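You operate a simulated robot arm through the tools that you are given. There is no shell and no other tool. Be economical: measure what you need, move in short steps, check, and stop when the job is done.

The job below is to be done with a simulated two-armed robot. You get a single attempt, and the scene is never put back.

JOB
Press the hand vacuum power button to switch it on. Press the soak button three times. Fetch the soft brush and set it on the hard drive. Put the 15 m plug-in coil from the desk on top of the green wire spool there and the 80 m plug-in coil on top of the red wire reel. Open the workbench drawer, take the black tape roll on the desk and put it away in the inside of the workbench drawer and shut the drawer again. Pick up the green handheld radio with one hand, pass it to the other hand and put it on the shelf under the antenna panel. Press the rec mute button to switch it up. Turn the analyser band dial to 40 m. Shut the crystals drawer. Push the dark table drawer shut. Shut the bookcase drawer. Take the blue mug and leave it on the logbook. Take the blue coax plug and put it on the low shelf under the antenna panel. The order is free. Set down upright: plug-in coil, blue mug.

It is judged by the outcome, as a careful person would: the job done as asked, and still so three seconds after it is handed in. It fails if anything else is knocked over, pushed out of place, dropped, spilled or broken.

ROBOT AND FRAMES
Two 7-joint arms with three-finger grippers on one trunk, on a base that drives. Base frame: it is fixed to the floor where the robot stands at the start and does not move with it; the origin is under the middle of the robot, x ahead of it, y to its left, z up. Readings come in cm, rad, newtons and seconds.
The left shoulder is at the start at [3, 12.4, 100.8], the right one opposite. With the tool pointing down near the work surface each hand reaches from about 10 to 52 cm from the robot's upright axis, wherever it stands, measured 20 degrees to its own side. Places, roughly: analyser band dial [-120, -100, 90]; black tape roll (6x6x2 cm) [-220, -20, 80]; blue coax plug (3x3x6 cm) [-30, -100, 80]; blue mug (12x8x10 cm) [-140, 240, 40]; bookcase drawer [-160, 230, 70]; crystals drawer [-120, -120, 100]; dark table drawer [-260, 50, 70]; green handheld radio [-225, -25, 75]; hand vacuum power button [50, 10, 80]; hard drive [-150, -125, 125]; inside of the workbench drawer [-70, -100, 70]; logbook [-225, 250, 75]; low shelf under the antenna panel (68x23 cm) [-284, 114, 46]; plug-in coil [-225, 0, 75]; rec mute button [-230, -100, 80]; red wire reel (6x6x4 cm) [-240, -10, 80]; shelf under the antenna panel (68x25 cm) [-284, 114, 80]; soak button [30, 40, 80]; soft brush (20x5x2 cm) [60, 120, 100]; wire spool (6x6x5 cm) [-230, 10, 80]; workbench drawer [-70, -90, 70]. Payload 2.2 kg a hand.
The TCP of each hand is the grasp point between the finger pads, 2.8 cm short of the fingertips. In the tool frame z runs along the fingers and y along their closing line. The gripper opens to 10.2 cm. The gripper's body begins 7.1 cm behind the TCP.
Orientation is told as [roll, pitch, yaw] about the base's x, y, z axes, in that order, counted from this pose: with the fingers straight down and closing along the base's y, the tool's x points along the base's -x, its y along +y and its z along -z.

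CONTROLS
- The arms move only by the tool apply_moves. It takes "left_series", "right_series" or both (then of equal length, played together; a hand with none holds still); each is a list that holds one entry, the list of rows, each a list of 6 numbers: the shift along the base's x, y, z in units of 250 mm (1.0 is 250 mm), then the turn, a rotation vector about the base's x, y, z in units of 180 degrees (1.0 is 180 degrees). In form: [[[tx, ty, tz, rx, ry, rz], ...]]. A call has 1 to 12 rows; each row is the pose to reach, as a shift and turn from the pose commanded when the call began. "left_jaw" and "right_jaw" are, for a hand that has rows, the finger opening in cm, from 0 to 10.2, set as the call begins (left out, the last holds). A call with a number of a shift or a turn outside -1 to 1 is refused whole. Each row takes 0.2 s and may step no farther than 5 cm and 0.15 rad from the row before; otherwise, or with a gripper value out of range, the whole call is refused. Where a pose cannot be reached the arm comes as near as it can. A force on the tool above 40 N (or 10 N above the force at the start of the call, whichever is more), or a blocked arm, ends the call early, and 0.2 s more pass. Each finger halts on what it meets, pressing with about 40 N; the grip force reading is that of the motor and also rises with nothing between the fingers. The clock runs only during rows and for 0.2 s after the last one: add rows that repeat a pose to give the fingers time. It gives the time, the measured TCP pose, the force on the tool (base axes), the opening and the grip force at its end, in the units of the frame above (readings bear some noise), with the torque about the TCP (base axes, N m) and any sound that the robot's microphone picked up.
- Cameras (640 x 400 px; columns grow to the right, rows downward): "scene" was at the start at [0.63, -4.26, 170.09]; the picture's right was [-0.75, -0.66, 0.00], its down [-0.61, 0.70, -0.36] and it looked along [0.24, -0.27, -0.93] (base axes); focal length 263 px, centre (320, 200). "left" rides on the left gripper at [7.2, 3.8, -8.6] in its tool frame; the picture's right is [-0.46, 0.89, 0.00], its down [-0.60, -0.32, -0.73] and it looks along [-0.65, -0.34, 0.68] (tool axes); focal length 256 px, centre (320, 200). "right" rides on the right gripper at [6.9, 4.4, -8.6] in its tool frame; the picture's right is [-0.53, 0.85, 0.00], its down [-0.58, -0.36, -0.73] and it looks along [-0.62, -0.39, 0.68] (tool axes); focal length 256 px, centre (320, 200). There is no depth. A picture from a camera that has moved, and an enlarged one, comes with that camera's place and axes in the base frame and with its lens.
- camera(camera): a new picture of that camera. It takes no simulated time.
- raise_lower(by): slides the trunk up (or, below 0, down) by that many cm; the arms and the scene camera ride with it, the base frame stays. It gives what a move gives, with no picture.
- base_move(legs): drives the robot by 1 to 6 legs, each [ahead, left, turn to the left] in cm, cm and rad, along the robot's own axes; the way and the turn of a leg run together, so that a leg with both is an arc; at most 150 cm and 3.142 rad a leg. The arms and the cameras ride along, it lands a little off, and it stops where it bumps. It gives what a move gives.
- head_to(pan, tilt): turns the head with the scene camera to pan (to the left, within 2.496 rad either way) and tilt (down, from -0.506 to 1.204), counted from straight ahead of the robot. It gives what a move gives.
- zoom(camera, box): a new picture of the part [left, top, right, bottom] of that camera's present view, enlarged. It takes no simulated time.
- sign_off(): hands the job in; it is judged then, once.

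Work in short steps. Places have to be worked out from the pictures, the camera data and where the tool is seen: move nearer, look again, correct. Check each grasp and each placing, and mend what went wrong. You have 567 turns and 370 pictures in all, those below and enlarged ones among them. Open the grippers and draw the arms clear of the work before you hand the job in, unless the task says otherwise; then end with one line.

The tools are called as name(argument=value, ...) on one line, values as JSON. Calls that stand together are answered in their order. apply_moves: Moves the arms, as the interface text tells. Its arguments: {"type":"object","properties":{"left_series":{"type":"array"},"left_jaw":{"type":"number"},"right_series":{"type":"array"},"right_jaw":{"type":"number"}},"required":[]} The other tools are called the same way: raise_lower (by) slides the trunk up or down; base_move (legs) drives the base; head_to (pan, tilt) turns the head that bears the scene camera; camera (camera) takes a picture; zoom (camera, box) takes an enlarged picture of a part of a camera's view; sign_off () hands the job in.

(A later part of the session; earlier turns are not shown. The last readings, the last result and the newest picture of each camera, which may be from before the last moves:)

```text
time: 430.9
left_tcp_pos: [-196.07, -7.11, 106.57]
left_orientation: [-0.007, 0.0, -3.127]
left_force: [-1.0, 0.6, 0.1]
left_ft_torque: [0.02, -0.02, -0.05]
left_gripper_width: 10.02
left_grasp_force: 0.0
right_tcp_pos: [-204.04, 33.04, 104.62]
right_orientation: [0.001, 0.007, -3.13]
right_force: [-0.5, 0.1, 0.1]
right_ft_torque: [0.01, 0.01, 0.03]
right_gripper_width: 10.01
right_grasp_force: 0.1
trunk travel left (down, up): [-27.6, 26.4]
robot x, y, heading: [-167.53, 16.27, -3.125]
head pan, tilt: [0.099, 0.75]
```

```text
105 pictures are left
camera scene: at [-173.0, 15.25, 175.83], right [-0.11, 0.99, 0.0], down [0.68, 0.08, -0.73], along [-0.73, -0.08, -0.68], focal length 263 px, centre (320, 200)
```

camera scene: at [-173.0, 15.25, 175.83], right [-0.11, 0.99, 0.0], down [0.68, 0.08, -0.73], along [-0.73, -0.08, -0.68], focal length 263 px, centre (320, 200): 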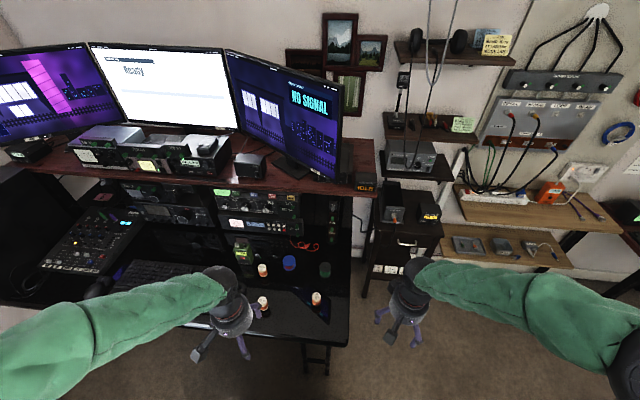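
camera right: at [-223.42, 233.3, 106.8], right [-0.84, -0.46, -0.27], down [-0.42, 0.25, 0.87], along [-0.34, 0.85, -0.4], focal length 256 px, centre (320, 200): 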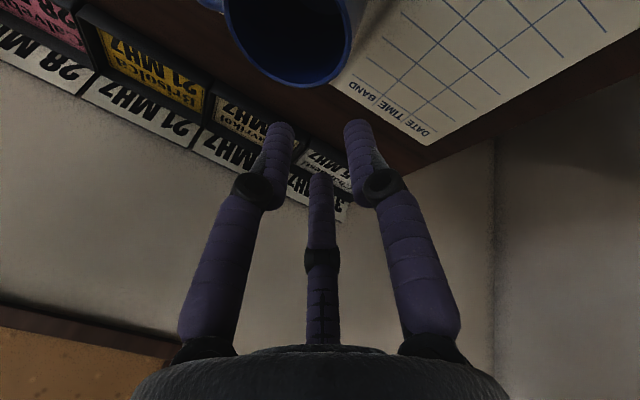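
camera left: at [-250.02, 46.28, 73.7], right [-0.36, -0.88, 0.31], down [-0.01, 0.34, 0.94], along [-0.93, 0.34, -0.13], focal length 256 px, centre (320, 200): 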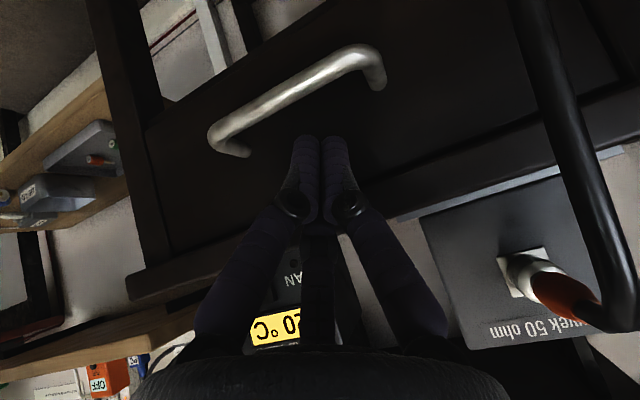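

zoom(camera="scene", box=[200, 210, 360, 330])

```text
3.33 times, centred on (280, 270) of scene
camera zoom: at [-173.0, 15.25, 175.83], right [-0.11, 0.99, 0.0], down [0.68, 0.08, -0.73], along [-0.73, -0.08, -0.68], focal length 877 px, centre (453, -33)
```

zoom: 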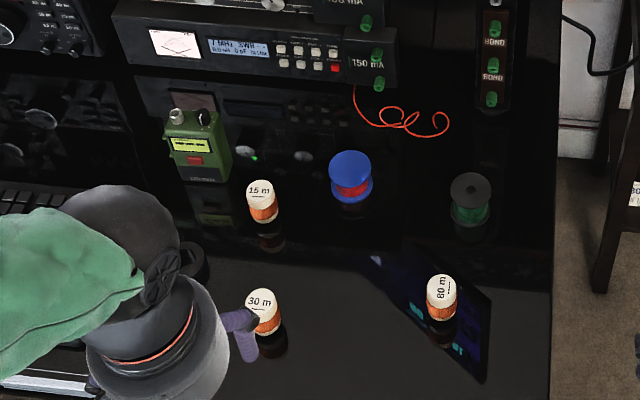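

Desk layout found: 15 m coil (-232.4,-15.6), 80 m (-221.9, 8.7), red reel (-238,-5), green spool (-235.6, 10.7), tape (-223,-21.7), radio (-235,-24). Drive ahead 17.5 and put the left hand above the 15 m coil.

base_move(legs=[[17.5, 0, 0]])

apply_moves(left_series=[[[-0.14, -0.06, 0, 0, 0, 0], [-0.3, -0.12, 0, 0, 0, 0], [-0.46, -0.2, -0.02, 0, 0, 0], [-0.6, -0.28, -0.08, 0, 0, 0], [-0.72, -0.34, -0.2, 0, 0, 0], [-0.74, -0.34, -0.36, 0, 0, 0]]], left_jaw=6)

camera(camera="left")

```text
time: 432.4
left_tcp_pos: [-213.74, -7.19, 106.54]
left_orientation: [-0.007, 0.002, -3.127]
left_force: [-0.2, -0.4, -0.4]
left_ft_torque: [-0.02, -0.02, 0.03]
left_gripper_width: 9.99
left_grasp_force: 0.0
right_tcp_pos: [-221.65, 32.73, 104.6]
right_orientation: [0.001, 0.009, -3.127]
right_force: [0.0, 0.5, 0.7]
right_ft_torque: [0.04, -0.03, -0.01]
right_gripper_width: 10.0
right_grasp_force: 0.1
trunk travel left (down, up): [-27.6, 26.4]
robot x, y, heading: [-185.27, 16.1, -3.13]
head pan, tilt: [0.099, 0.75]
```

```text
time: 433.8
left_tcp_pos: [-232.07, -15.86, 97.54]
left_orientation: [-0.006, -0.003, -3.126]
left_force: [-0.6, 0.1, 0.1]
left_ft_torque: [-0.02, 0.0, 0.0]
left_gripper_width: 6.0
left_grasp_force: 0.1
right_tcp_pos: [-221.63, 32.67, 104.44]
right_orientation: [0.002, 0.009, -3.126]
right_force: [-0.3, -0.2, 0.3]
right_ft_torque: [0.03, 0.01, -0.02]
right_gripper_width: 10.02
right_grasp_force: 0.1
trunk travel left (down, up): [-27.6, 26.4]
robot x, y, heading: [-184.73, 15.91, -3.128]
head pan, tilt: [0.099, 0.75]
```

```text
103 pictures are left
camera left: at [-224.86, -19.51, 106.16], right [-0.45, -0.89, -0.01], down [-0.61, 0.3, 0.73], along [-0.65, 0.34, -0.68], focal length 256 px, centre (320, 200)
```

left: 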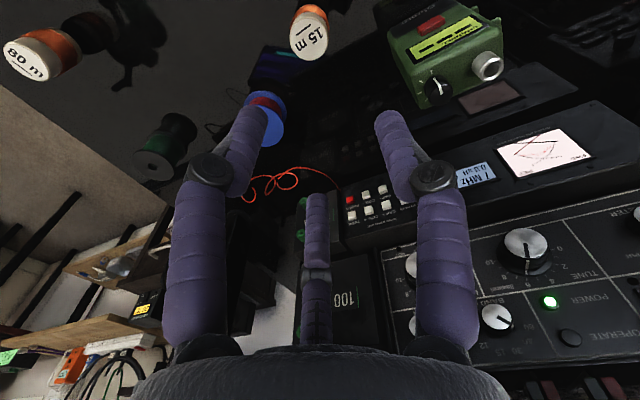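

15 m coil top at (-231, -14.9, ~80). Align and lower to just above.

apply_moves(left_series=[[[0.043, 0.038, -0.1, 0, 0, 0], [0.043, 0.038, -0.28, 0, 0, 0], [0.043, 0.038, -0.44, 0, 0, 0], [0.043, 0.038, -0.44, 0, 0, 0]]])

camera(camera="left")

```text
time: 434.8
left_tcp_pos: [-231.16, -14.94, 86.71]
left_orientation: [-0.007, -0.001, -3.127]
left_force: [0.0, -0.3, 0.0]
left_ft_torque: [0.02, 0.0, -0.01]
left_gripper_width: 6.0
left_grasp_force: 0.2
right_tcp_pos: [-221.56, 32.82, 104.58]
right_orientation: [0.001, 0.005, -3.128]
right_force: [-0.3, 0.3, 0.7]
right_ft_torque: [-0.02, -0.01, 0.02]
right_gripper_width: 9.98
right_grasp_force: 0.1
trunk travel left (down, up): [-27.6, 26.4]
robot x, y, heading: [-185.29, 15.85, -3.125]
head pan, tilt: [0.099, 0.75]
```

```text
102 pictures are left
camera left: at [-223.82, -18.7, 95.3], right [-0.45, -0.89, -0.01], down [-0.61, 0.3, 0.73], along [-0.65, 0.34, -0.68], focal length 256 px, centre (320, 200)
```

left: 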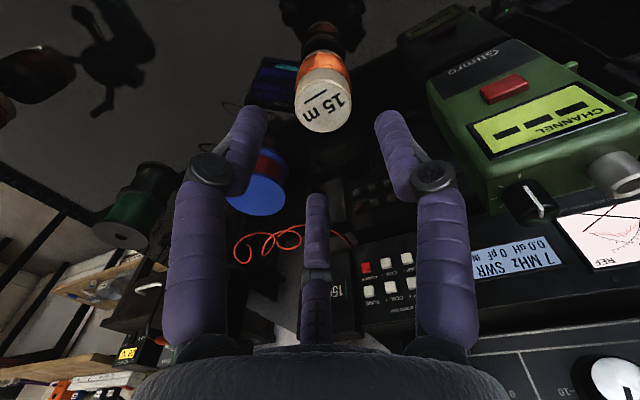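

Centred over the coil (top z≈79.5). Descend, grip and lift.

apply_moves(left_series=[[[0, 0, -0.1, 0, 0, 0], [0, 0, -0.2, 0, 0, 0], [0, 0, -0.27, 0, 0, 0], [0, 0, -0.3, 0, 0, 0]]])

apply_moves(left_series=[[[0, 0, 0, 0, 0, 0], [0, 0, 0, 0, 0, 0], [0, 0, 0, 0, 0, 0], [0, 0, 0.06, 0, 0, 0], [0, 0, 0.2, 0, 0, 0], [0, 0, 0.38, 0, 0, 0]]], left_jaw=0)

camera(camera="left")

```text
time: 435.8
left_tcp_pos: [-231.14, -14.97, 79.11]
left_orientation: [-0.008, 0.0, -3.127]
left_force: [0.4, 0.2, -0.5]
left_ft_torque: [0.01, -0.03, 0.02]
left_gripper_width: 6.0
left_grasp_force: 0.1
right_tcp_pos: [-221.67, 32.69, 104.66]
right_orientation: [0.002, 0.007, -3.13]
right_force: [0.3, -0.3, -0.1]
right_ft_torque: [-0.03, -0.01, 0.0]
right_gripper_width: 10.01
right_grasp_force: 0.1
trunk travel left (down, up): [-27.6, 26.4]
robot x, y, heading: [-185.05, 16.0, -3.133]
head pan, tilt: [0.099, 0.75]
```

```text
time: 437.2
left_tcp_pos: [-230.72, -14.82, 88.78]
left_orientation: [-0.008, -0.001, -3.128]
left_force: [1.6, 1.1, -0.2]
left_ft_torque: [-0.02, 0.03, -0.03]
left_gripper_width: 3.69
left_grasp_force: 39.9
right_tcp_pos: [-221.58, 32.75, 104.45]
right_orientation: [0.002, 0.007, -3.129]
right_force: [0.2, 0.2, -0.2]
right_ft_torque: [0.0, -0.01, 0.0]
right_gripper_width: 10.02
right_grasp_force: 0.0
trunk travel left (down, up): [-27.6, 26.4]
robot x, y, heading: [-185.3, 15.77, -3.128]
head pan, tilt: [0.099, 0.75]
```

```text
101 pictures are left
camera left: at [-223.5, -18.49, 97.38], right [-0.45, -0.89, -0.01], down [-0.61, 0.3, 0.73], along [-0.65, 0.34, -0.68], focal length 256 px, centre (320, 200)
```

left: 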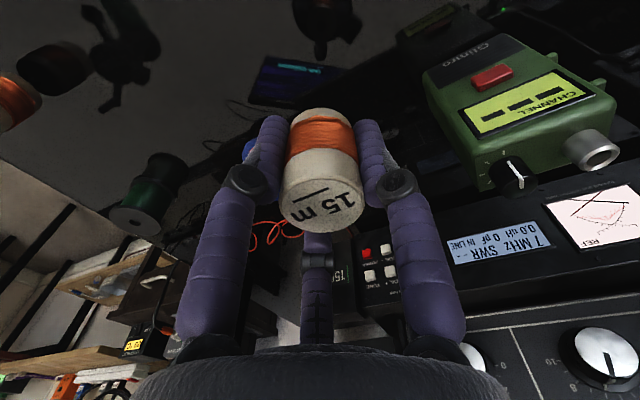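

Got the 15 m coil. Carry it over the green spool (~(-234.5, 10.2)) and look.

apply_moves(left_series=[[[-0.02, 0.1, 0.1, 0, 0, 0], [-0.04, 0.26, 0.2, 0, 0, 0], [-0.06, 0.44, 0.26, 0, 0, 0], [-0.08, 0.62, 0.26, 0, 0, 0], [-0.1, 0.8, 0.26, 0, 0, 0], [-0.13, 0.9, 0.26, 0, 0, 0], [-0.13, 0.9, 0.26, 0, 0, 0]]])

camera(camera="left")

zoom(camera="scene", box=[280, 200, 440, 300])

```text
time: 438.8
left_tcp_pos: [-234.4, 7.79, 95.02]
left_orientation: [-0.009, 0.001, -3.125]
left_force: [-0.1, -0.6, 0.0]
left_ft_torque: [0.0, -0.01, 0.02]
left_gripper_width: 3.66
left_grasp_force: 40.2
right_tcp_pos: [-221.62, 32.62, 104.63]
right_orientation: [0.002, 0.006, -3.126]
right_force: [0.4, 0.0, 0.0]
right_ft_torque: [-0.01, 0.01, 0.01]
right_gripper_width: 9.98
right_grasp_force: 0.2
trunk travel left (down, up): [-27.6, 26.4]
robot x, y, heading: [-185.55, 15.76, -3.123]
head pan, tilt: [0.099, 0.75]
```

```text
100 pictures are left
camera left: at [-227.12, 4.06, 103.59], right [-0.45, -0.89, -0.01], down [-0.61, 0.3, 0.73], along [-0.65, 0.34, -0.68], focal length 256 px, centre (320, 200)
```

left: 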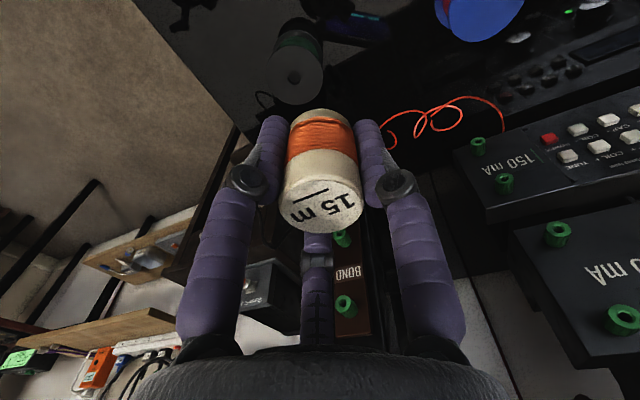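

```text
4.00 times, centred on (360, 250) of scene
camera zoom: at [-190.52, 14.95, 175.83], right [-0.11, 0.99, 0.0], down [0.68, 0.08, -0.73], along [-0.73, -0.08, -0.68], focal length 1053 px, centre (160, 0)
```

zoom: 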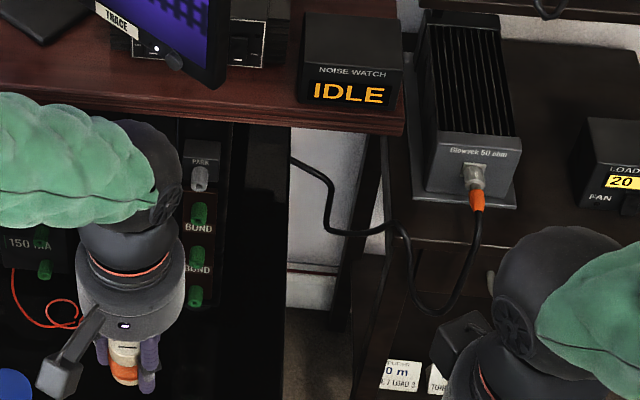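

Spool top at (-234.4, 10.8, ~80). Move +3 cm in y and lower to z≈87, then check.

apply_moves(left_series=[[[0, 0.06, 0, 0, 0, 0], [0, 0.12, -0.1, 0, 0, 0], [0, 0.12, -0.24, 0, 0, 0], [0, 0.12, -0.32, 0, 0, 0], [0, 0.12, -0.32, 0, 0, 0]]])

camera(camera="left")

```text
time: 440.0
left_tcp_pos: [-234.45, 10.77, 87.08]
left_orientation: [-0.007, 0.0, -3.127]
left_force: [0.5, -0.4, -1.2]
left_ft_torque: [0.01, -0.01, -0.03]
left_gripper_width: 3.63
left_grasp_force: 40.0
right_tcp_pos: [-221.5, 32.7, 104.61]
right_orientation: [0.001, 0.009, -3.127]
right_force: [0.3, -1.0, 0.3]
right_ft_torque: [-0.02, 0.0, -0.02]
right_gripper_width: 10.01
right_grasp_force: 0.1
trunk travel left (down, up): [-27.6, 26.4]
robot x, y, heading: [-185.14, 15.8, -3.127]
head pan, tilt: [0.099, 0.75]
```

```text
98 pictures are left
camera left: at [-227.1, 6.97, 95.67], right [-0.45, -0.89, -0.01], down [-0.61, 0.3, 0.73], along [-0.65, 0.34, -0.68], focal length 256 px, centre (320, 200)
```

left: 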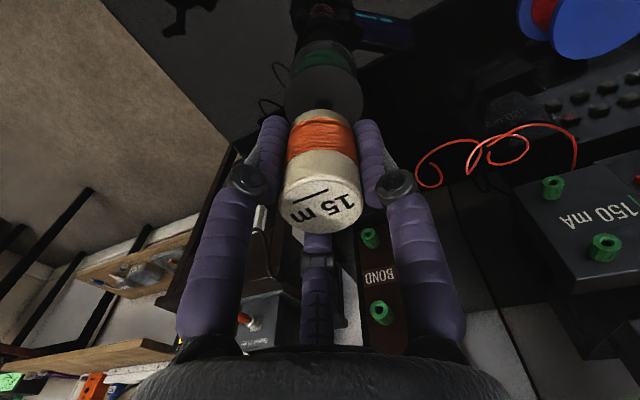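

Well centred. Lower to contact.

apply_moves(left_series=[[[0, 0, -0.04, 0, 0, 0], [0, 0, -0.06, 0, 0, 0], [0, 0, -0.075, 0, 0, 0], [0, 0, -0.09, 0, 0, 0], [0, 0, -0.105, 0, 0, 0]]])

```text
time: 441.2
left_tcp_pos: [-234.43, 10.67, 84.54]
left_orientation: [-0.007, 0.0, -3.125]
left_force: [0.6, 0.6, -0.5]
left_ft_torque: [0.02, 0.02, -0.01]
left_gripper_width: 3.63
left_grasp_force: 40.0
right_tcp_pos: [-221.66, 32.75, 104.61]
right_orientation: [0.001, 0.007, -3.126]
right_force: [-0.5, -0.5, -0.1]
right_ft_torque: [-0.01, 0.02, -0.03]
right_gripper_width: 10.01
right_grasp_force: 0.0
trunk travel left (down, up): [-27.6, 26.4]
robot x, y, heading: [-185.0, 16.04, -3.126]
head pan, tilt: [0.099, 0.75]
```

apply_moves(left_series=[[[0, 0, -0.012, 0, 0, 0], [0, 0, -0.024, 0, 0, 0], [0, 0, -0.036, 0, 0, 0], [0, 0, -0.048, 0, 0, 0]]])

```text
time: 442.2
left_tcp_pos: [-234.73, 10.68, 83.83]
left_orientation: [-0.007, -0.007, -3.123]
left_force: [7.9, -0.2, 23.3]
left_ft_torque: [-0.04, -0.45, 0.04]
left_gripper_width: 3.64
left_grasp_force: 40.4
right_tcp_pos: [-221.48, 32.61, 104.61]
right_orientation: [0.004, 0.008, -3.13]
right_force: [-0.5, 0.5, -0.5]
right_ft_torque: [0.02, -0.02, 0.02]
right_gripper_width: 10.01
right_grasp_force: 0.0
trunk travel left (down, up): [-27.6, 26.4]
robot x, y, heading: [-185.4, 15.92, -3.129]
head pan, tilt: [0.099, 0.75]
stopped in row 4 (left hand): the force on the tool passed its limit at 42 N (the readings are from after the stop); the commanded pose is now the measured one
```

Contact. Ease up 1–2 mm, release and look.

apply_moves(left_series=[[[0, 0, 0.006, 0, 0, 0], [0, 0, 0.008, 0, 0, 0]]])

apply_moves(left_series=[[[0, 0, 0, 0, 0, 0], [0, 0, 0, 0, 0, 0], [0, 0, 0.04, 0, 0, 0], [0, 0, 0.16, 0, 0, 0], [0, 0, 0.34, 0, 0, 0]]], left_jaw=6)

camera(camera="left")

```text
time: 442.8
left_tcp_pos: [-234.59, 10.67, 83.92]
left_orientation: [-0.006, -0.007, -3.126]
left_force: [-2.5, -0.6, 5.7]
left_ft_torque: [-0.05, 0.05, -0.01]
left_gripper_width: 3.61
left_grasp_force: 39.9
right_tcp_pos: [-221.6, 32.74, 104.53]
right_orientation: [0.002, 0.007, -3.127]
right_force: [0.1, -0.1, 0.0]
right_ft_torque: [-0.01, -0.01, -0.03]
right_gripper_width: 9.99
right_grasp_force: 0.0
trunk travel left (down, up): [-27.6, 26.4]
robot x, y, heading: [-185.45, 15.94, -3.126]
head pan, tilt: [0.099, 0.75]
```

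```text
time: 444.0
left_tcp_pos: [-234.63, 10.66, 92.47]
left_orientation: [-0.006, -0.006, -3.123]
left_force: [1.0, -0.3, -1.3]
left_ft_torque: [0.01, 0.04, -0.03]
left_gripper_width: 6.01
left_grasp_force: 0.0
right_tcp_pos: [-221.57, 32.66, 104.5]
right_orientation: [0.003, 0.007, -3.128]
right_force: [1.2, -0.2, 0.1]
right_ft_torque: [0.0, 0.02, 0.0]
right_gripper_width: 9.99
right_grasp_force: 0.0
trunk travel left (down, up): [-27.6, 26.4]
robot x, y, heading: [-184.82, 15.99, -3.126]
head pan, tilt: [0.099, 0.75]
```

```text
97 pictures are left
camera left: at [-227.23, 6.94, 100.99], right [-0.45, -0.89, 0.0], down [-0.61, 0.3, 0.74], along [-0.66, 0.33, -0.68], focal length 256 px, centre (320, 200)
```

left: 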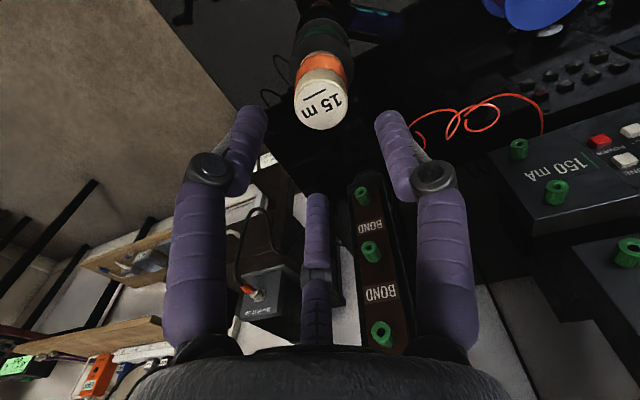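

15 m coil stands on the green spool. Now the 80 m coil at about (-221.9, 8.7).

apply_moves(left_series=[[[0, 0, 0.16, 0, 0, 0], [0.14, -0.03, 0.24, 0, 0, 0], [0.32, -0.06, 0.24, 0, 0, 0], [0.5, -0.08, 0.2, 0, 0, 0], [0.51, -0.08, 0.06, 0, 0, 0], [0.51, -0.08, 0.0, 0, 0, 0]]])

camera(camera="left")

```text
time: 445.4
left_tcp_pos: [-221.68, 8.45, 92.34]
left_orientation: [-0.008, -0.007, -3.124]
left_force: [0.1, 0.1, 0.1]
left_ft_torque: [0.04, 0.02, 0.04]
left_gripper_width: 5.99
left_grasp_force: 0.1
right_tcp_pos: [-221.54, 32.69, 104.64]
right_orientation: [0.001, 0.008, -3.128]
right_force: [0.2, 0.2, -0.3]
right_ft_torque: [-0.01, 0.04, 0.0]
right_gripper_width: 10.0
right_grasp_force: 0.0
trunk travel left (down, up): [-27.6, 26.4]
robot x, y, heading: [-185.0, 16.19, -3.128]
head pan, tilt: [0.099, 0.75]
```

```text
96 pictures are left
camera left: at [-214.34, 4.85, 100.9], right [-0.45, -0.89, 0.0], down [-0.6, 0.3, 0.74], along [-0.66, 0.33, -0.68], focal length 256 px, centre (320, 200)
```

left: 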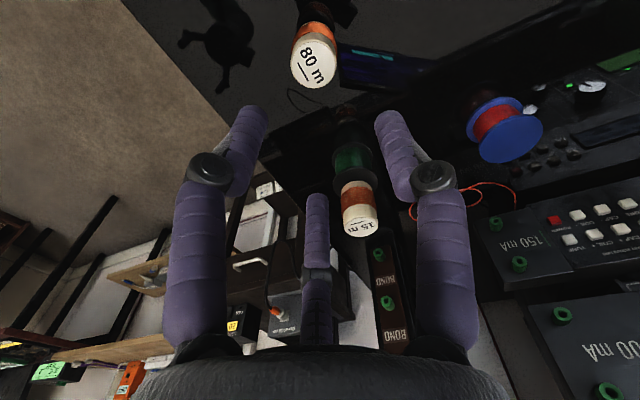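

Descend on the 80 m coil, grip and lift.

apply_moves(left_series=[[[0.024, 0.01, -0.16, 0, 0, 0], [0.024, 0.01, -0.34, 0, 0, 0], [0.024, 0.01, -0.46, 0, 0, 0], [0.024, 0.01, -0.525, 0, 0, 0], [0.024, 0.01, -0.525, 0, 0, 0]]])

apply_moves(left_series=[[[0, 0, 0, 0, 0, 0], [0, 0, 0, 0, 0, 0], [0, 0, 0, 0, 0, 0], [0, 0, 0.06, 0, 0, 0], [0, 0, 0.2, 0, 0, 0], [0, 0, 0.38, 0, 0, 0]]], left_jaw=0)

camera(camera="left")

```text
time: 446.6
left_tcp_pos: [-221.23, 8.9, 79.18]
left_orientation: [-0.008, -0.004, -3.126]
left_force: [0.3, -0.2, 0.2]
left_ft_torque: [-0.04, 0.01, 0.0]
left_gripper_width: 6.0
left_grasp_force: 0.0
right_tcp_pos: [-221.54, 32.72, 104.7]
right_orientation: [0.0, 0.009, -3.128]
right_force: [-0.1, 0.1, 0.5]
right_ft_torque: [0.0, -0.04, 0.02]
right_gripper_width: 9.98
right_grasp_force: 0.0
trunk travel left (down, up): [-27.6, 26.4]
robot x, y, heading: [-185.33, 15.99, -3.125]
head pan, tilt: [0.099, 0.75]
```

```text
time: 448.0
left_tcp_pos: [-221.11, 8.85, 89.02]
left_orientation: [-0.007, -0.006, -3.126]
left_force: [0.6, 0.5, -1.4]
left_ft_torque: [-0.01, -0.01, 0.02]
left_gripper_width: 3.77
left_grasp_force: 40.2
right_tcp_pos: [-221.59, 32.7, 104.69]
right_orientation: [0.002, 0.007, -3.128]
right_force: [1.3, 0.8, 0.2]
right_ft_torque: [-0.02, 0.02, -0.04]
right_gripper_width: 9.98
right_grasp_force: 0.0
trunk travel left (down, up): [-27.6, 26.4]
robot x, y, heading: [-185.2, 15.98, -3.125]
head pan, tilt: [0.099, 0.75]
```

```text
95 pictures are left
camera left: at [-213.75, 5.11, 97.41], right [-0.45, -0.89, 0.0], down [-0.61, 0.3, 0.74], along [-0.66, 0.33, -0.68], focal length 256 px, centre (320, 200)
```

left: 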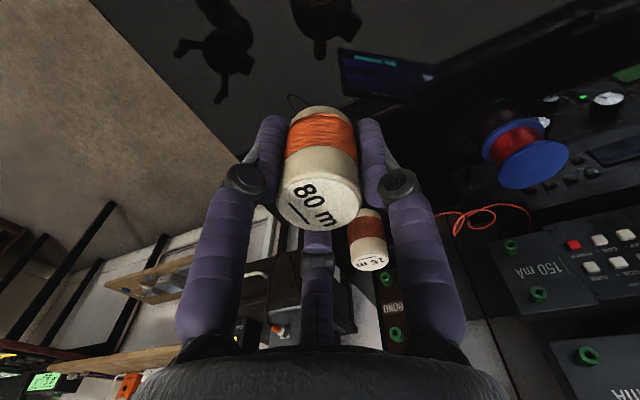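

Carry the 80 m coil over the red reel (~(-236.6, -5.7)).

apply_moves(left_series=[[[0, -0.1, 0.14, 0, 0, 0], [0, -0.26, 0.24, 0, 0, 0], [-0.12, -0.4, 0.26, 0, 0, 0], [-0.26, -0.5, 0.26, 0, 0, 0], [-0.42, -0.56, 0.26, 0, 0, 0], [-0.6, -0.582, 0.22, 0, 0, 0], [-0.62, -0.582, 0.04, 0, 0, 0], [-0.62, -0.582, -0.02, 0, 0, 0], [-0.62, -0.582, -0.02, 0, 0, 0]]])

camera(camera="left")

```text
time: 450.0
left_tcp_pos: [-236.73, -5.78, 88.31]
left_orientation: [-0.009, -0.004, -3.127]
left_force: [0.1, -0.2, -0.9]
left_ft_torque: [0.03, -0.01, 0.03]
left_gripper_width: 3.74
left_grasp_force: 40.6
right_tcp_pos: [-221.53, 32.66, 104.56]
right_orientation: [0.002, 0.005, -3.127]
right_force: [0.1, -0.7, -0.2]
right_ft_torque: [0.01, -0.01, -0.01]
right_gripper_width: 10.0
right_grasp_force: 0.1
trunk travel left (down, up): [-27.6, 26.4]
robot x, y, heading: [-185.32, 15.88, -3.124]
head pan, tilt: [0.099, 0.75]
```

```text
94 pictures are left
camera left: at [-229.37, -9.44, 96.86], right [-0.45, -0.89, 0.0], down [-0.61, 0.3, 0.74], along [-0.66, 0.33, -0.68], focal length 256 px, centre (320, 200)
```

left: 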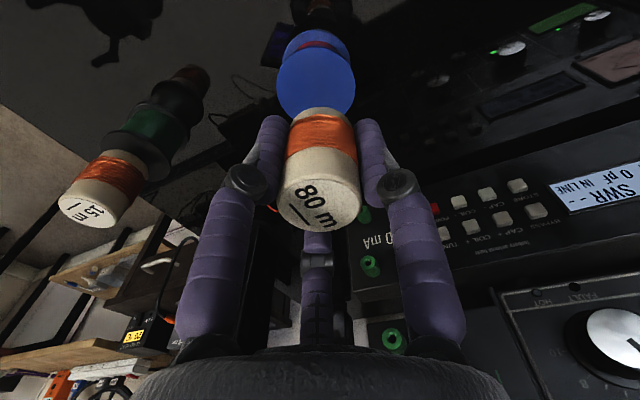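

Slight offset; shift +0.5 cm in x and lower to contact.

apply_moves(left_series=[[[0.02, 0, -0.06, 0, 0, 0], [0.02, 0, -0.12, 0, 0, 0], [0.02, 0, -0.16, 0, 0, 0], [0.02, 0, -0.18, 0, 0, 0]]])

apply_moves(left_series=[[[0, 0, -0.012, 0, 0, 0], [0, 0, -0.024, 0, 0, 0], [0, 0, -0.036, 0, 0, 0], [0, 0, -0.048, 0, 0, 0]]])

```text
time: 451.0
left_tcp_pos: [-236.24, -5.71, 83.7]
left_orientation: [-0.008, -0.004, -3.127]
left_force: [-0.1, 0.0, -1.4]
left_ft_torque: [0.0, 0.0, -0.01]
left_gripper_width: 3.72
left_grasp_force: 39.6
right_tcp_pos: [-221.62, 32.75, 104.61]
right_orientation: [0.001, 0.006, -3.127]
right_force: [0.2, 0.6, -0.3]
right_ft_torque: [0.0, 0.02, 0.02]
right_gripper_width: 10.01
right_grasp_force: 0.0
trunk travel left (down, up): [-27.6, 26.4]
robot x, y, heading: [-185.04, 16.11, -3.124]
head pan, tilt: [0.099, 0.75]
```

```text
time: 452.2
left_tcp_pos: [-236.72, -5.73, 83.12]
left_orientation: [-0.002, -0.015, -3.122]
left_force: [5.3, -0.7, 19.3]
left_ft_torque: [-0.12, -0.36, 0.01]
left_gripper_width: 3.72
left_grasp_force: 40.2
right_tcp_pos: [-221.52, 32.8, 104.61]
right_orientation: [0.002, 0.008, -3.128]
right_force: [-1.1, 1.1, 1.1]
right_ft_torque: [0.03, -0.04, -0.01]
right_gripper_width: 9.98
right_grasp_force: 0.1
trunk travel left (down, up): [-27.6, 26.4]
robot x, y, heading: [-185.19, 16.17, -3.125]
head pan, tilt: [0.099, 0.75]
stopped in row 4 (left hand): the force on the tool passed its limit at 42 N (the readings are from after the stop); the commanded pose is now the measured one
```

Contact. Ease up, release, lift and check.

apply_moves(left_series=[[[0.01, 0, 0.008, 0, 0, 0], [0.012, 0, 0.01, 0, 0, 0]]])

apply_moves(left_series=[[[0, 0, 0, 0, 0, 0], [0, 0, 0, 0, 0, 0], [0, 0, 0.04, 0, 0, 0], [0, 0, 0.16, 0, 0, 0], [0, 0, 0.34, 0, 0, 0]]], left_jaw=6)

camera(camera="left")

```text
time: 452.8
left_tcp_pos: [-236.17, -5.73, 83.02]
left_orientation: [-0.005, -0.009, -3.123]
left_force: [1.1, 1.2, 3.9]
left_ft_torque: [0.01, -0.06, 0.03]
left_gripper_width: 3.68
left_grasp_force: 39.8
right_tcp_pos: [-221.59, 32.59, 104.73]
right_orientation: [0.004, 0.007, -3.128]
right_force: [0.1, -0.8, -0.2]
right_ft_torque: [0.01, 0.0, 0.01]
right_gripper_width: 10.0
right_grasp_force: 0.1
trunk travel left (down, up): [-27.6, 26.4]
robot x, y, heading: [-185.15, 15.96, -3.123]
head pan, tilt: [0.099, 0.75]
```

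```text
time: 454.0
left_tcp_pos: [-236.05, -5.62, 91.51]
left_orientation: [-0.007, -0.01, -3.125]
left_force: [0.8, -1.1, -0.5]
left_ft_torque: [-0.02, 0.01, 0.01]
left_gripper_width: 6.01
left_grasp_force: 0.1
right_tcp_pos: [-221.48, 32.69, 104.76]
right_orientation: [0.001, 0.007, -3.128]
right_force: [0.5, 0.0, -0.5]
right_ft_torque: [-0.01, 0.03, 0.0]
right_gripper_width: 9.99
right_grasp_force: 0.1
trunk travel left (down, up): [-27.6, 26.4]
robot x, y, heading: [-185.23, 15.82, -3.129]
head pan, tilt: [0.099, 0.75]
```

```text
93 pictures are left
camera left: at [-228.76, -9.32, 100.03], right [-0.45, -0.89, 0.0], down [-0.6, 0.3, 0.74], along [-0.66, 0.33, -0.67], focal length 256 px, centre (320, 200)
```

left: 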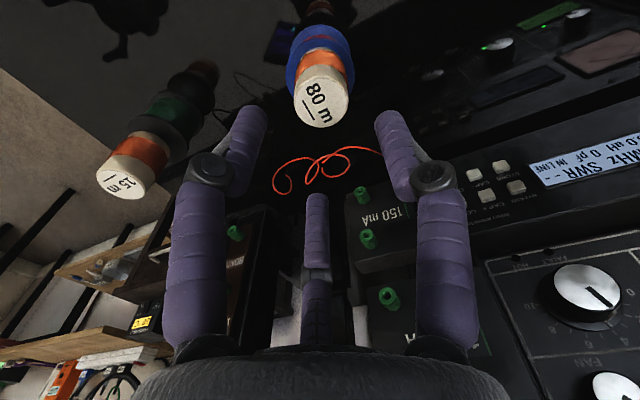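

80 m coil is centred on the red reel. Now inspect the green handheld radio from above.

apply_moves(left_series=[[[0, -0.06, 0.14, 0, 0, 0], [0.04, -0.22, 0.28, 0, 0, 0], [0.06, -0.4, 0.4, 0, 0, 0], [0.06, -0.58, 0.5, 0, 0, 0], [0.06, -0.7, 0.5, 0, 0, 0]]], left_jaw=10)

camera(camera="left")

head_to(pan=0.5, tilt=0.9)

camera(camera="scene")

```text
refused: row 2 steps farther than a row can; nothing moved
```

```text
92 pictures are left
camera left: at [-228.76, -9.32, 100.03], right [-0.45, -0.89, 0.0], down [-0.6, 0.3, 0.74], along [-0.66, 0.33, -0.67], focal length 256 px, centre (320, 200)
```

left: 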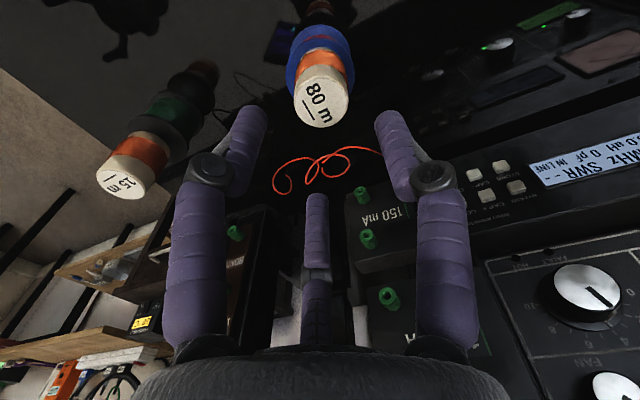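

```text
time: 454.9
left_tcp_pos: [-236.28, -5.71, 91.5]
left_orientation: [-0.004, -0.01, -3.124]
left_force: [-0.9, -0.3, -0.5]
left_ft_torque: [-0.03, 0.0, 0.01]
left_gripper_width: 5.99
left_grasp_force: 0.0
right_tcp_pos: [-221.58, 32.69, 104.6]
right_orientation: [0.001, 0.007, -3.13]
right_force: [0.6, -0.2, -0.5]
right_ft_torque: [-0.02, -0.02, -0.03]
right_gripper_width: 9.99
right_grasp_force: 0.0
trunk travel left (down, up): [-27.6, 26.4]
robot x, y, heading: [-185.49, 16.15, -3.124]
head pan, tilt: [0.499, 0.901]
```

```text
91 pictures are left
camera scene: at [-188.85, 12.22, 174.64], right [-0.49, 0.87, 0.0], down [0.68, 0.39, -0.62], along [-0.54, -0.31, -0.78], focal length 263 px, centre (320, 200)
```

scene: 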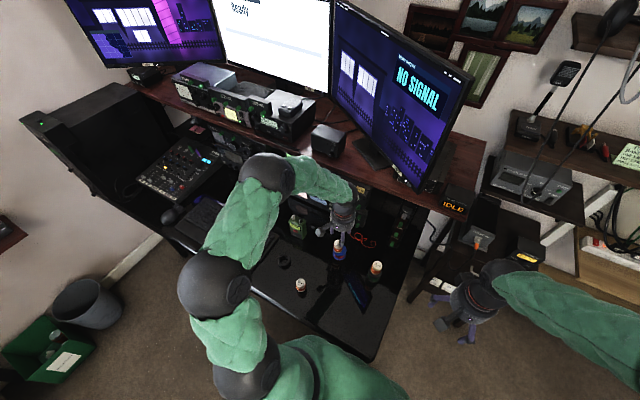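

apply_moves(left_series=[[[0, 0, 0.16, 0, 0, 0], [0, -0.1, 0.3, 0, 0, 0], [0.03, -0.26, 0.36, 0, 0, 0], [0.06, -0.44, 0.36, 0, 0, 0], [0.06, -0.62, 0.36, 0, 0, 0], [0.06, -0.74, 0.36, 0, 0, 0]]], left_jaw=10)

camera(camera="left")

zoom(camera="scene", box=[240, 180, 400, 300])

```text
time: 456.3
left_tcp_pos: [-234.94, -24.34, 100.87]
left_orientation: [-0.008, -0.01, -3.121]
left_force: [0.2, -0.8, 0.2]
left_ft_torque: [0.0, 0.02, -0.03]
left_gripper_width: 10.0
left_grasp_force: 0.0
right_tcp_pos: [-221.58, 32.8, 104.62]
right_orientation: [-0.001, 0.007, -3.128]
right_force: [-0.3, -0.9, 0.0]
right_ft_torque: [-0.01, 0.01, -0.01]
right_gripper_width: 10.0
right_grasp_force: 0.1
trunk travel left (down, up): [-27.6, 26.4]
robot x, y, heading: [-185.25, 15.94, -3.126]
head pan, tilt: [0.499, 0.901]
```

```text
90 pictures are left
camera left: at [-227.51, -28.07, 109.29], right [-0.45, -0.89, 0.0], down [-0.6, 0.3, 0.74], along [-0.66, 0.33, -0.67], focal length 256 px, centre (320, 200)
```

left: 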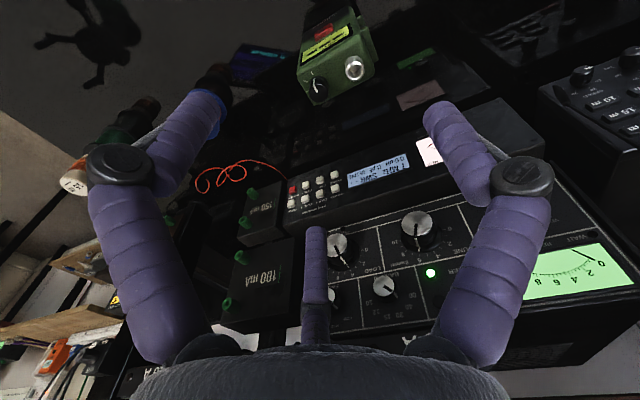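

```text
3.33 times, centred on (320, 240) of scene
camera zoom: at [-188.88, 12.15, 174.64], right [-0.49, 0.87, 0.0], down [0.68, 0.39, -0.62], along [-0.54, -0.31, -0.78], focal length 877 px, centre (320, 67)
```

zoom: 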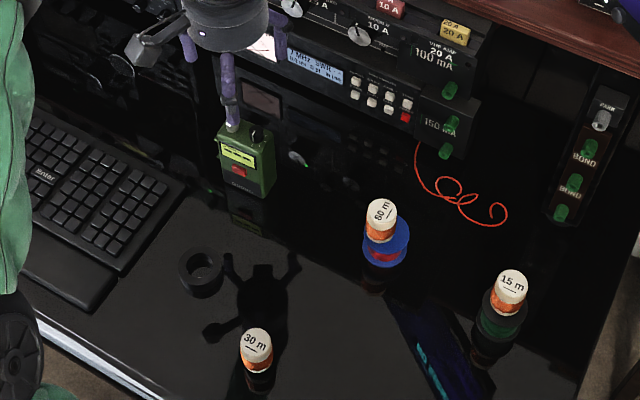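

Radio is upright, top ≈(-236.4, -25.3, 86), 6 cm wide along y, ~4 cm deep. Rotate the left hand 90° (closing along x) and line up on its left half.

apply_moves(left_series=[[[0, 0, 0, 0, 0, -0.045], [0, 0, 0, 0, 0, -0.09], [0, 0, 0, 0, 0, -0.135], [0, 0, 0, 0, 0, -0.18], [0, 0, 0, 0, 0, -0.225], [0, 0, 0, 0, 0, -0.27], [0, 0, 0, 0, 0, -0.315], [0, 0, 0, 0, 0, -0.36], [-0.02, -0.03, 0, 0, 0, -0.405], [-0.04, -0.06, 0, 0, 0, -0.45], [-0.058, -0.1, 0, 0, 0, -0.495]]], left_jaw=6.5)

camera(camera="left")

```text
time: 458.7
left_tcp_pos: [-236.3, -26.68, 100.6]
left_orientation: [-0.007, -0.01, 1.602]
left_force: [0.3, -1.0, -0.5]
left_ft_torque: [0.0, 0.02, 0.01]
left_gripper_width: 6.49
left_grasp_force: 0.0
right_tcp_pos: [-221.49, 32.65, 104.63]
right_orientation: [-0.002, 0.006, -3.129]
right_force: [-0.3, 0.3, 0.8]
right_ft_torque: [0.04, 0.01, 0.01]
right_gripper_width: 9.98
right_grasp_force: 0.2
trunk travel left (down, up): [-27.6, 26.4]
robot x, y, heading: [-185.11, 16.02, -3.128]
head pan, tilt: [0.499, 0.901]
```

```text
88 pictures are left
camera left: at [-239.83, -34.19, 109.21], right [-0.9, 0.44, 0.0], down [0.29, 0.61, 0.74], along [0.32, 0.67, -0.67], focal length 256 px, centre (320, 200)
```

left: 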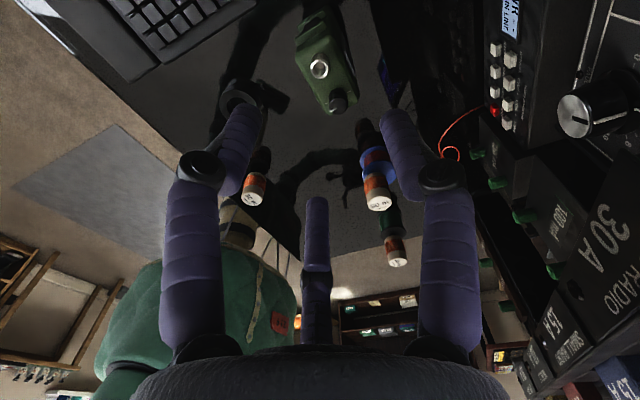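

Aligned (connector y −26.7, knob y −23.2). Descend on the radio's left half and grip.

apply_moves(left_series=[[[0, -0.018, -0.16, 0, 0, 0], [0, -0.018, -0.34, 0, 0, 0], [0, -0.018, -0.52, 0, 0, 0], [0, -0.018, -0.64, 0, 0, 0], [0, -0.018, -0.69, 0, 0, 0], [0, -0.018, -0.69, 0, 0, 0]]])

apply_moves(left_series=[[[0, 0, 0, 0, 0, 0], [0, 0, 0, 0, 0, 0], [0, 0, 0, 0, 0, 0], [0, 0, 0.06, 0, 0, 0], [0, 0, 0.2, 0, 0, 0], [0.02, 0, 0.38, 0, 0, 0]]], left_jaw=0)

camera(camera="left")

```text
time: 459.5
left_tcp_pos: [-236.2, -27.4, 88.51]
left_orientation: [-0.002, -0.005, 1.605]
left_force: [3.9, 0.9, 10.6]
left_ft_torque: [0.52, -0.32, -0.13]
left_gripper_width: 6.96
left_grasp_force: 3.7
right_tcp_pos: [-221.45, 32.69, 104.57]
right_orientation: [0.002, 0.008, -3.126]
right_force: [0.0, -0.4, 0.1]
right_ft_torque: [0.01, -0.03, -0.01]
right_gripper_width: 10.0
right_grasp_force: 0.0
trunk travel left (down, up): [-27.6, 26.4]
robot x, y, heading: [-185.2, 15.57, -3.128]
head pan, tilt: [0.499, 0.901]
stopped in row 4 (left hand): the force on the tool passed its limit at 90 N (the readings are from after the stop); the commanded pose is now the measured one
```

```text
time: 460.9
left_tcp_pos: [-235.79, -27.37, 98.03]
left_orientation: [-0.007, -0.009, 1.604]
left_force: [0.3, 0.7, -2.7]
left_ft_torque: [-0.03, 0.02, -0.02]
left_gripper_width: 1.87
left_grasp_force: 40.3
right_tcp_pos: [-221.5, 32.63, 104.58]
right_orientation: [0.002, 0.007, -3.128]
right_force: [0.6, -0.1, 0.3]
right_ft_torque: [0.0, 0.04, 0.03]
right_gripper_width: 10.0
right_grasp_force: 0.1
trunk travel left (down, up): [-27.6, 26.4]
robot x, y, heading: [-185.26, 15.9, -3.128]
head pan, tilt: [0.499, 0.901]
```

```text
87 pictures are left
camera left: at [-239.36, -34.7, 106.49], right [-0.9, 0.43, 0.0], down [0.29, 0.61, 0.74], along [0.32, 0.67, -0.67], focal length 256 px, centre (320, 200)
```

left: 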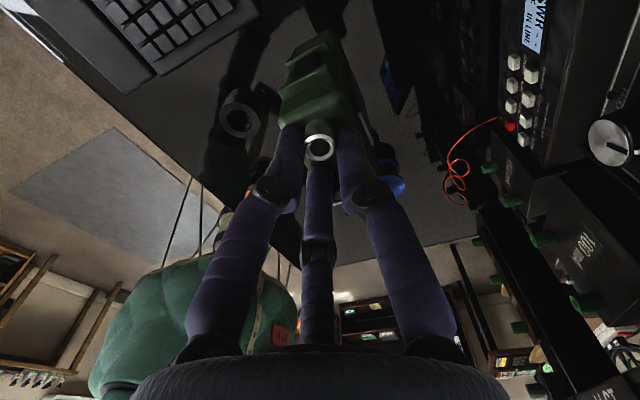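

The fingers gripped the radio by its top connector, and it lifted cleanly. I'll use that: carry it up and to the front, then let the right hand take the body from the side. Raise first.

apply_moves(left_series=[[[0.04, 0, 0.16, 0, 0, 0], [0.1, 0.0, 0.34, 0, 0, 0], [0.2, 0.04, 0.5, 0, 0, 0], [0.3, 0.14, 0.6, 0, 0, 0], [0.38, 0.3, 0.66, 0, 0, 0], [0.44, 0.46, 0.68, 0, 0, 0], [0.44, 0.62, 0.68, 0, 0, 0], [0.44, 0.76, 0.68, 0, 0, 0]]], right_series=[[[0, 0, 0, 0, 0, 0.045], [0, 0, 0, 0, 0, 0.09], [0, 0, 0, 0, 0, 0.135], [0, 0, 0, 0, 0, 0.18], [0, 0, 0, 0, 0, 0.225], [0, 0, 0, 0, 0, 0.27], [0, 0, 0, 0, 0, 0.315], [0, 0, 0, 0, 0, 0.36]]])

camera(camera="left")

camera(camera="scene")

```text
time: 462.7
left_tcp_pos: [-224.85, -8.35, 114.78]
left_orientation: [-0.004, -0.008, 1.607]
left_force: [0.7, -0.4, -2.8]
left_ft_torque: [0.0, 0.03, -0.02]
left_gripper_width: 1.83
left_grasp_force: 40.3
right_tcp_pos: [-221.65, 32.89, 104.6]
right_orientation: [0.001, 0.009, -1.994]
right_force: [-0.4, -0.1, -0.2]
right_ft_torque: [-0.03, -0.03, -0.01]
right_gripper_width: 10.02
right_grasp_force: 0.1
trunk travel left (down, up): [-27.6, 26.4]
robot x, y, heading: [-185.37, 15.99, -3.129]
head pan, tilt: [0.499, 0.901]
```

```text
86 pictures are left
camera left: at [-228.41, -15.72, 123.28], right [-0.9, 0.43, 0.0], down [0.29, 0.61, 0.74], along [0.32, 0.66, -0.68], focal length 256 px, centre (320, 200)
```

left: 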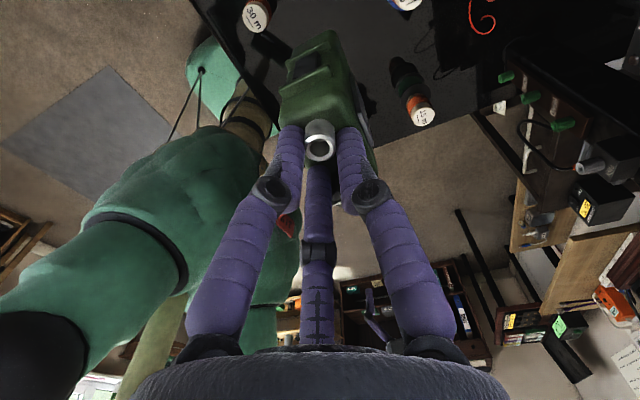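

```text
85 pictures are left
camera scene: at [-188.85, 12.29, 174.64], right [-0.49, 0.87, 0.0], down [0.68, 0.39, -0.62], along [-0.54, -0.31, -0.78], focal length 263 px, centre (320, 200)
```

scene: 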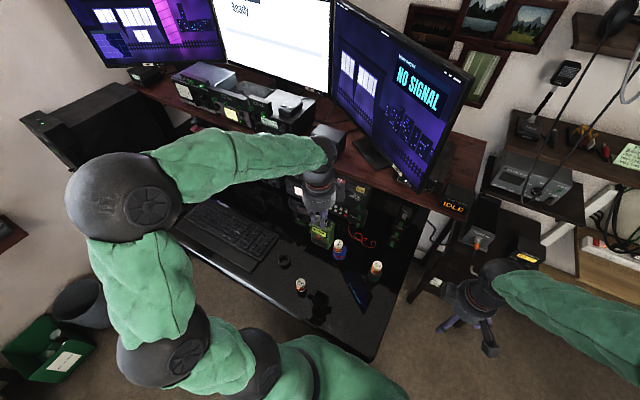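

Finish rotating the right hand: yaw +24° then tilt 55° pointing toward the radio.

apply_moves(right_series=[[[0, 0, 0.04, 0, 0, 0.045], [0, 0, 0.08, 0, 0, 0.09], [0, 0, 0.12, 0, 0, 0.135]]])

apply_moves(right_series=[[[-0.02, -0.04, 0.04, -0.044, 0, 0], [-0.04, -0.08, 0.08, -0.088, 0, 0], [-0.06, -0.14, 0.12, -0.132, 0, 0], [-0.08, -0.2, 0.16, -0.176, 0, 0], [-0.1, -0.28, 0.2, -0.22, 0, 0], [-0.12, -0.36, 0.24, -0.264, 0, 0], [-0.134, -0.44, 0.26, -0.3056, 0, 0], [-0.134, -0.5, 0.26, -0.3056, 0, 0]]])

camera(camera="right")

```text
time: 463.5
left_tcp_pos: [-224.89, -8.3, 114.72]
left_orientation: [-0.003, -0.007, 1.607]
left_force: [0.7, 0.5, -3.4]
left_ft_torque: [-0.02, -0.04, -0.01]
left_gripper_width: 1.87
left_grasp_force: 40.6
right_tcp_pos: [-221.61, 32.6, 107.65]
right_orientation: [-0.001, 0.007, -1.571]
right_force: [0.6, -0.9, -0.2]
right_ft_torque: [0.01, 0.01, -0.02]
right_gripper_width: 10.0
right_grasp_force: 0.1
trunk travel left (down, up): [-27.6, 26.4]
robot x, y, heading: [-185.46, 15.86, -3.123]
head pan, tilt: [0.499, 0.901]
```

```text
time: 465.3
left_tcp_pos: [-224.93, -8.51, 114.7]
left_orientation: [-0.004, -0.009, 1.605]
left_force: [0.0, -0.7, -2.7]
left_ft_torque: [-0.02, 0.02, -0.02]
left_gripper_width: 1.84
left_grasp_force: 39.2
right_tcp_pos: [-224.9, 20.13, 114.1]
right_orientation: [0.004, -0.954, -1.574]
right_force: [0.0, -0.1, -0.2]
right_ft_torque: [0.01, 0.03, -0.02]
right_gripper_width: 10.02
right_grasp_force: 0.1
trunk travel left (down, up): [-27.6, 26.4]
robot x, y, heading: [-185.29, 15.94, -3.127]
head pan, tilt: [0.499, 0.901]
```

```text
84 pictures are left
camera right: at [-220.35, 31.16, 113.55], right [0.84, -0.31, 0.44], down [-0.37, 0.26, 0.89], along [-0.39, -0.91, 0.11], focal length 256 px, centre (320, 200)
```

right: 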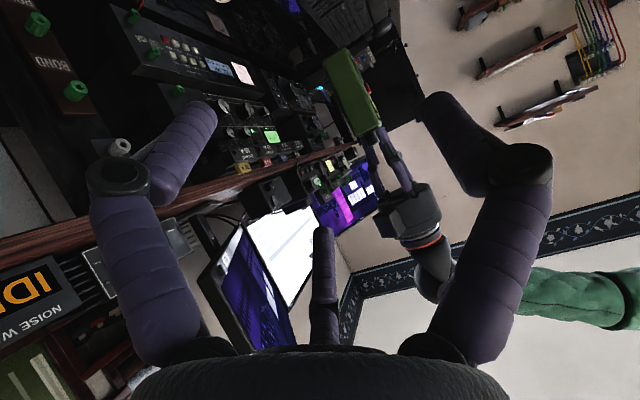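

Radio centre confirmed at (-225.1, -6.5, 106.4). Approach along the tool axis.

apply_moves(right_series=[[[0, -0.18, -0.02, 0, 0, 0], [0, -0.36, -0.04, 0, 0, 0], [0, -0.54, -0.06, 0, 0, 0], [-0.004, -0.66, -0.12, 0, 0, 0], [-0.008, -0.78, -0.2, 0, 0, 0], [-0.008, -0.9, -0.29, 0, 0, 0]]])

camera(camera="right")

```text
time: 466.7
left_tcp_pos: [-224.89, -8.57, 114.63]
left_orientation: [-0.006, -0.008, 1.607]
left_force: [-0.6, -6.4, -15.1]
left_ft_torque: [-0.61, -0.15, 0.29]
left_gripper_width: 1.86
left_grasp_force: 39.8
right_tcp_pos: [-225.12, -2.4, 107.08]
right_orientation: [-0.005, -0.956, -1.572]
right_force: [0.8, 8.0, 12.2]
right_ft_torque: [-0.71, 0.21, -0.26]
right_gripper_width: 10.31
right_grasp_force: 1.5
trunk travel left (down, up): [-27.6, 26.4]
robot x, y, heading: [-184.78, 16.0, -3.126]
head pan, tilt: [0.499, 0.901]
```

```text
83 pictures are left
camera right: at [-220.61, 8.56, 106.45], right [0.85, -0.31, 0.43], down [-0.36, 0.26, 0.89], along [-0.39, -0.91, 0.11], focal length 256 px, centre (320, 200)
```

right: 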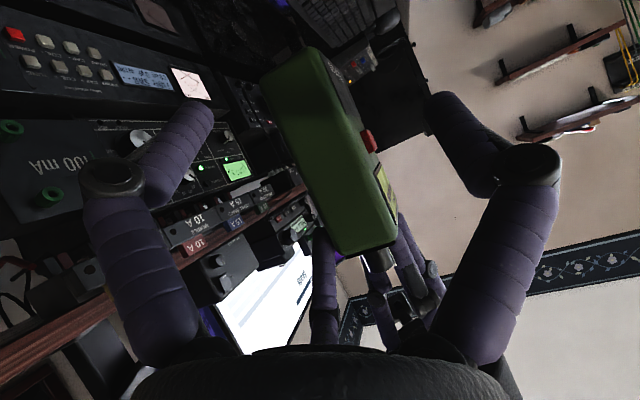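

Radio is between the right fingers. Back off 3 mm and close the right jaw.

apply_moves(right_series=[[[0, 0.01, 0.008, 0, 0, 0], [0, 0.01, 0.008, 0, 0, 0], [0, 0.01, 0.008, 0, 0, 0], [0, 0.01, 0.008, 0, 0, 0]]], right_jaw=0)

camera(camera="right")

```text
time: 467.4
left_tcp_pos: [-224.26, -8.4, 114.37]
left_orientation: [-0.027, -0.004, 1.6]
left_force: [8.6, -0.1, -3.1]
left_ft_torque: [-0.07, -0.65, -0.37]
left_gripper_width: 1.83
left_grasp_force: 40.4
right_tcp_pos: [-225.88, -1.84, 107.53]
right_orientation: [-0.017, -0.955, -1.574]
right_force: [-8.4, 0.0, -0.6]
right_ft_torque: [0.13, 0.06, -0.25]
right_gripper_width: 0.2
right_grasp_force: 31.4
trunk travel left (down, up): [-27.6, 26.4]
robot x, y, heading: [-184.93, 16.51, -3.123]
head pan, tilt: [0.499, 0.901]
stopped in row 3 (right hand): the force on the tool passed its limit at 47 N (the readings are from after the stop); the commanded pose is now the measured one
```

```text
82 pictures are left
camera right: at [-221.18, 9.0, 106.83], right [0.84, -0.32, 0.43], down [-0.35, 0.27, 0.9], along [-0.41, -0.91, 0.11], focal length 256 px, centre (320, 200)
```

right: 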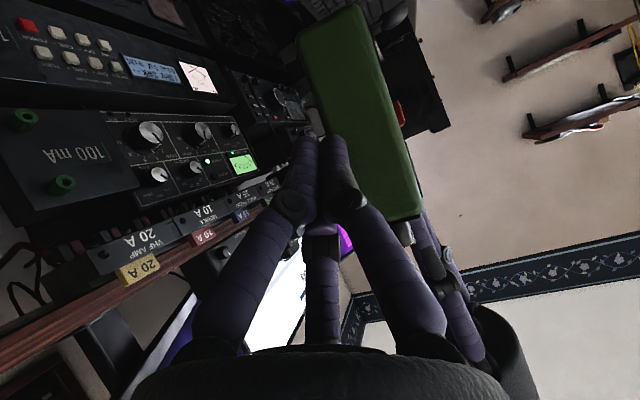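

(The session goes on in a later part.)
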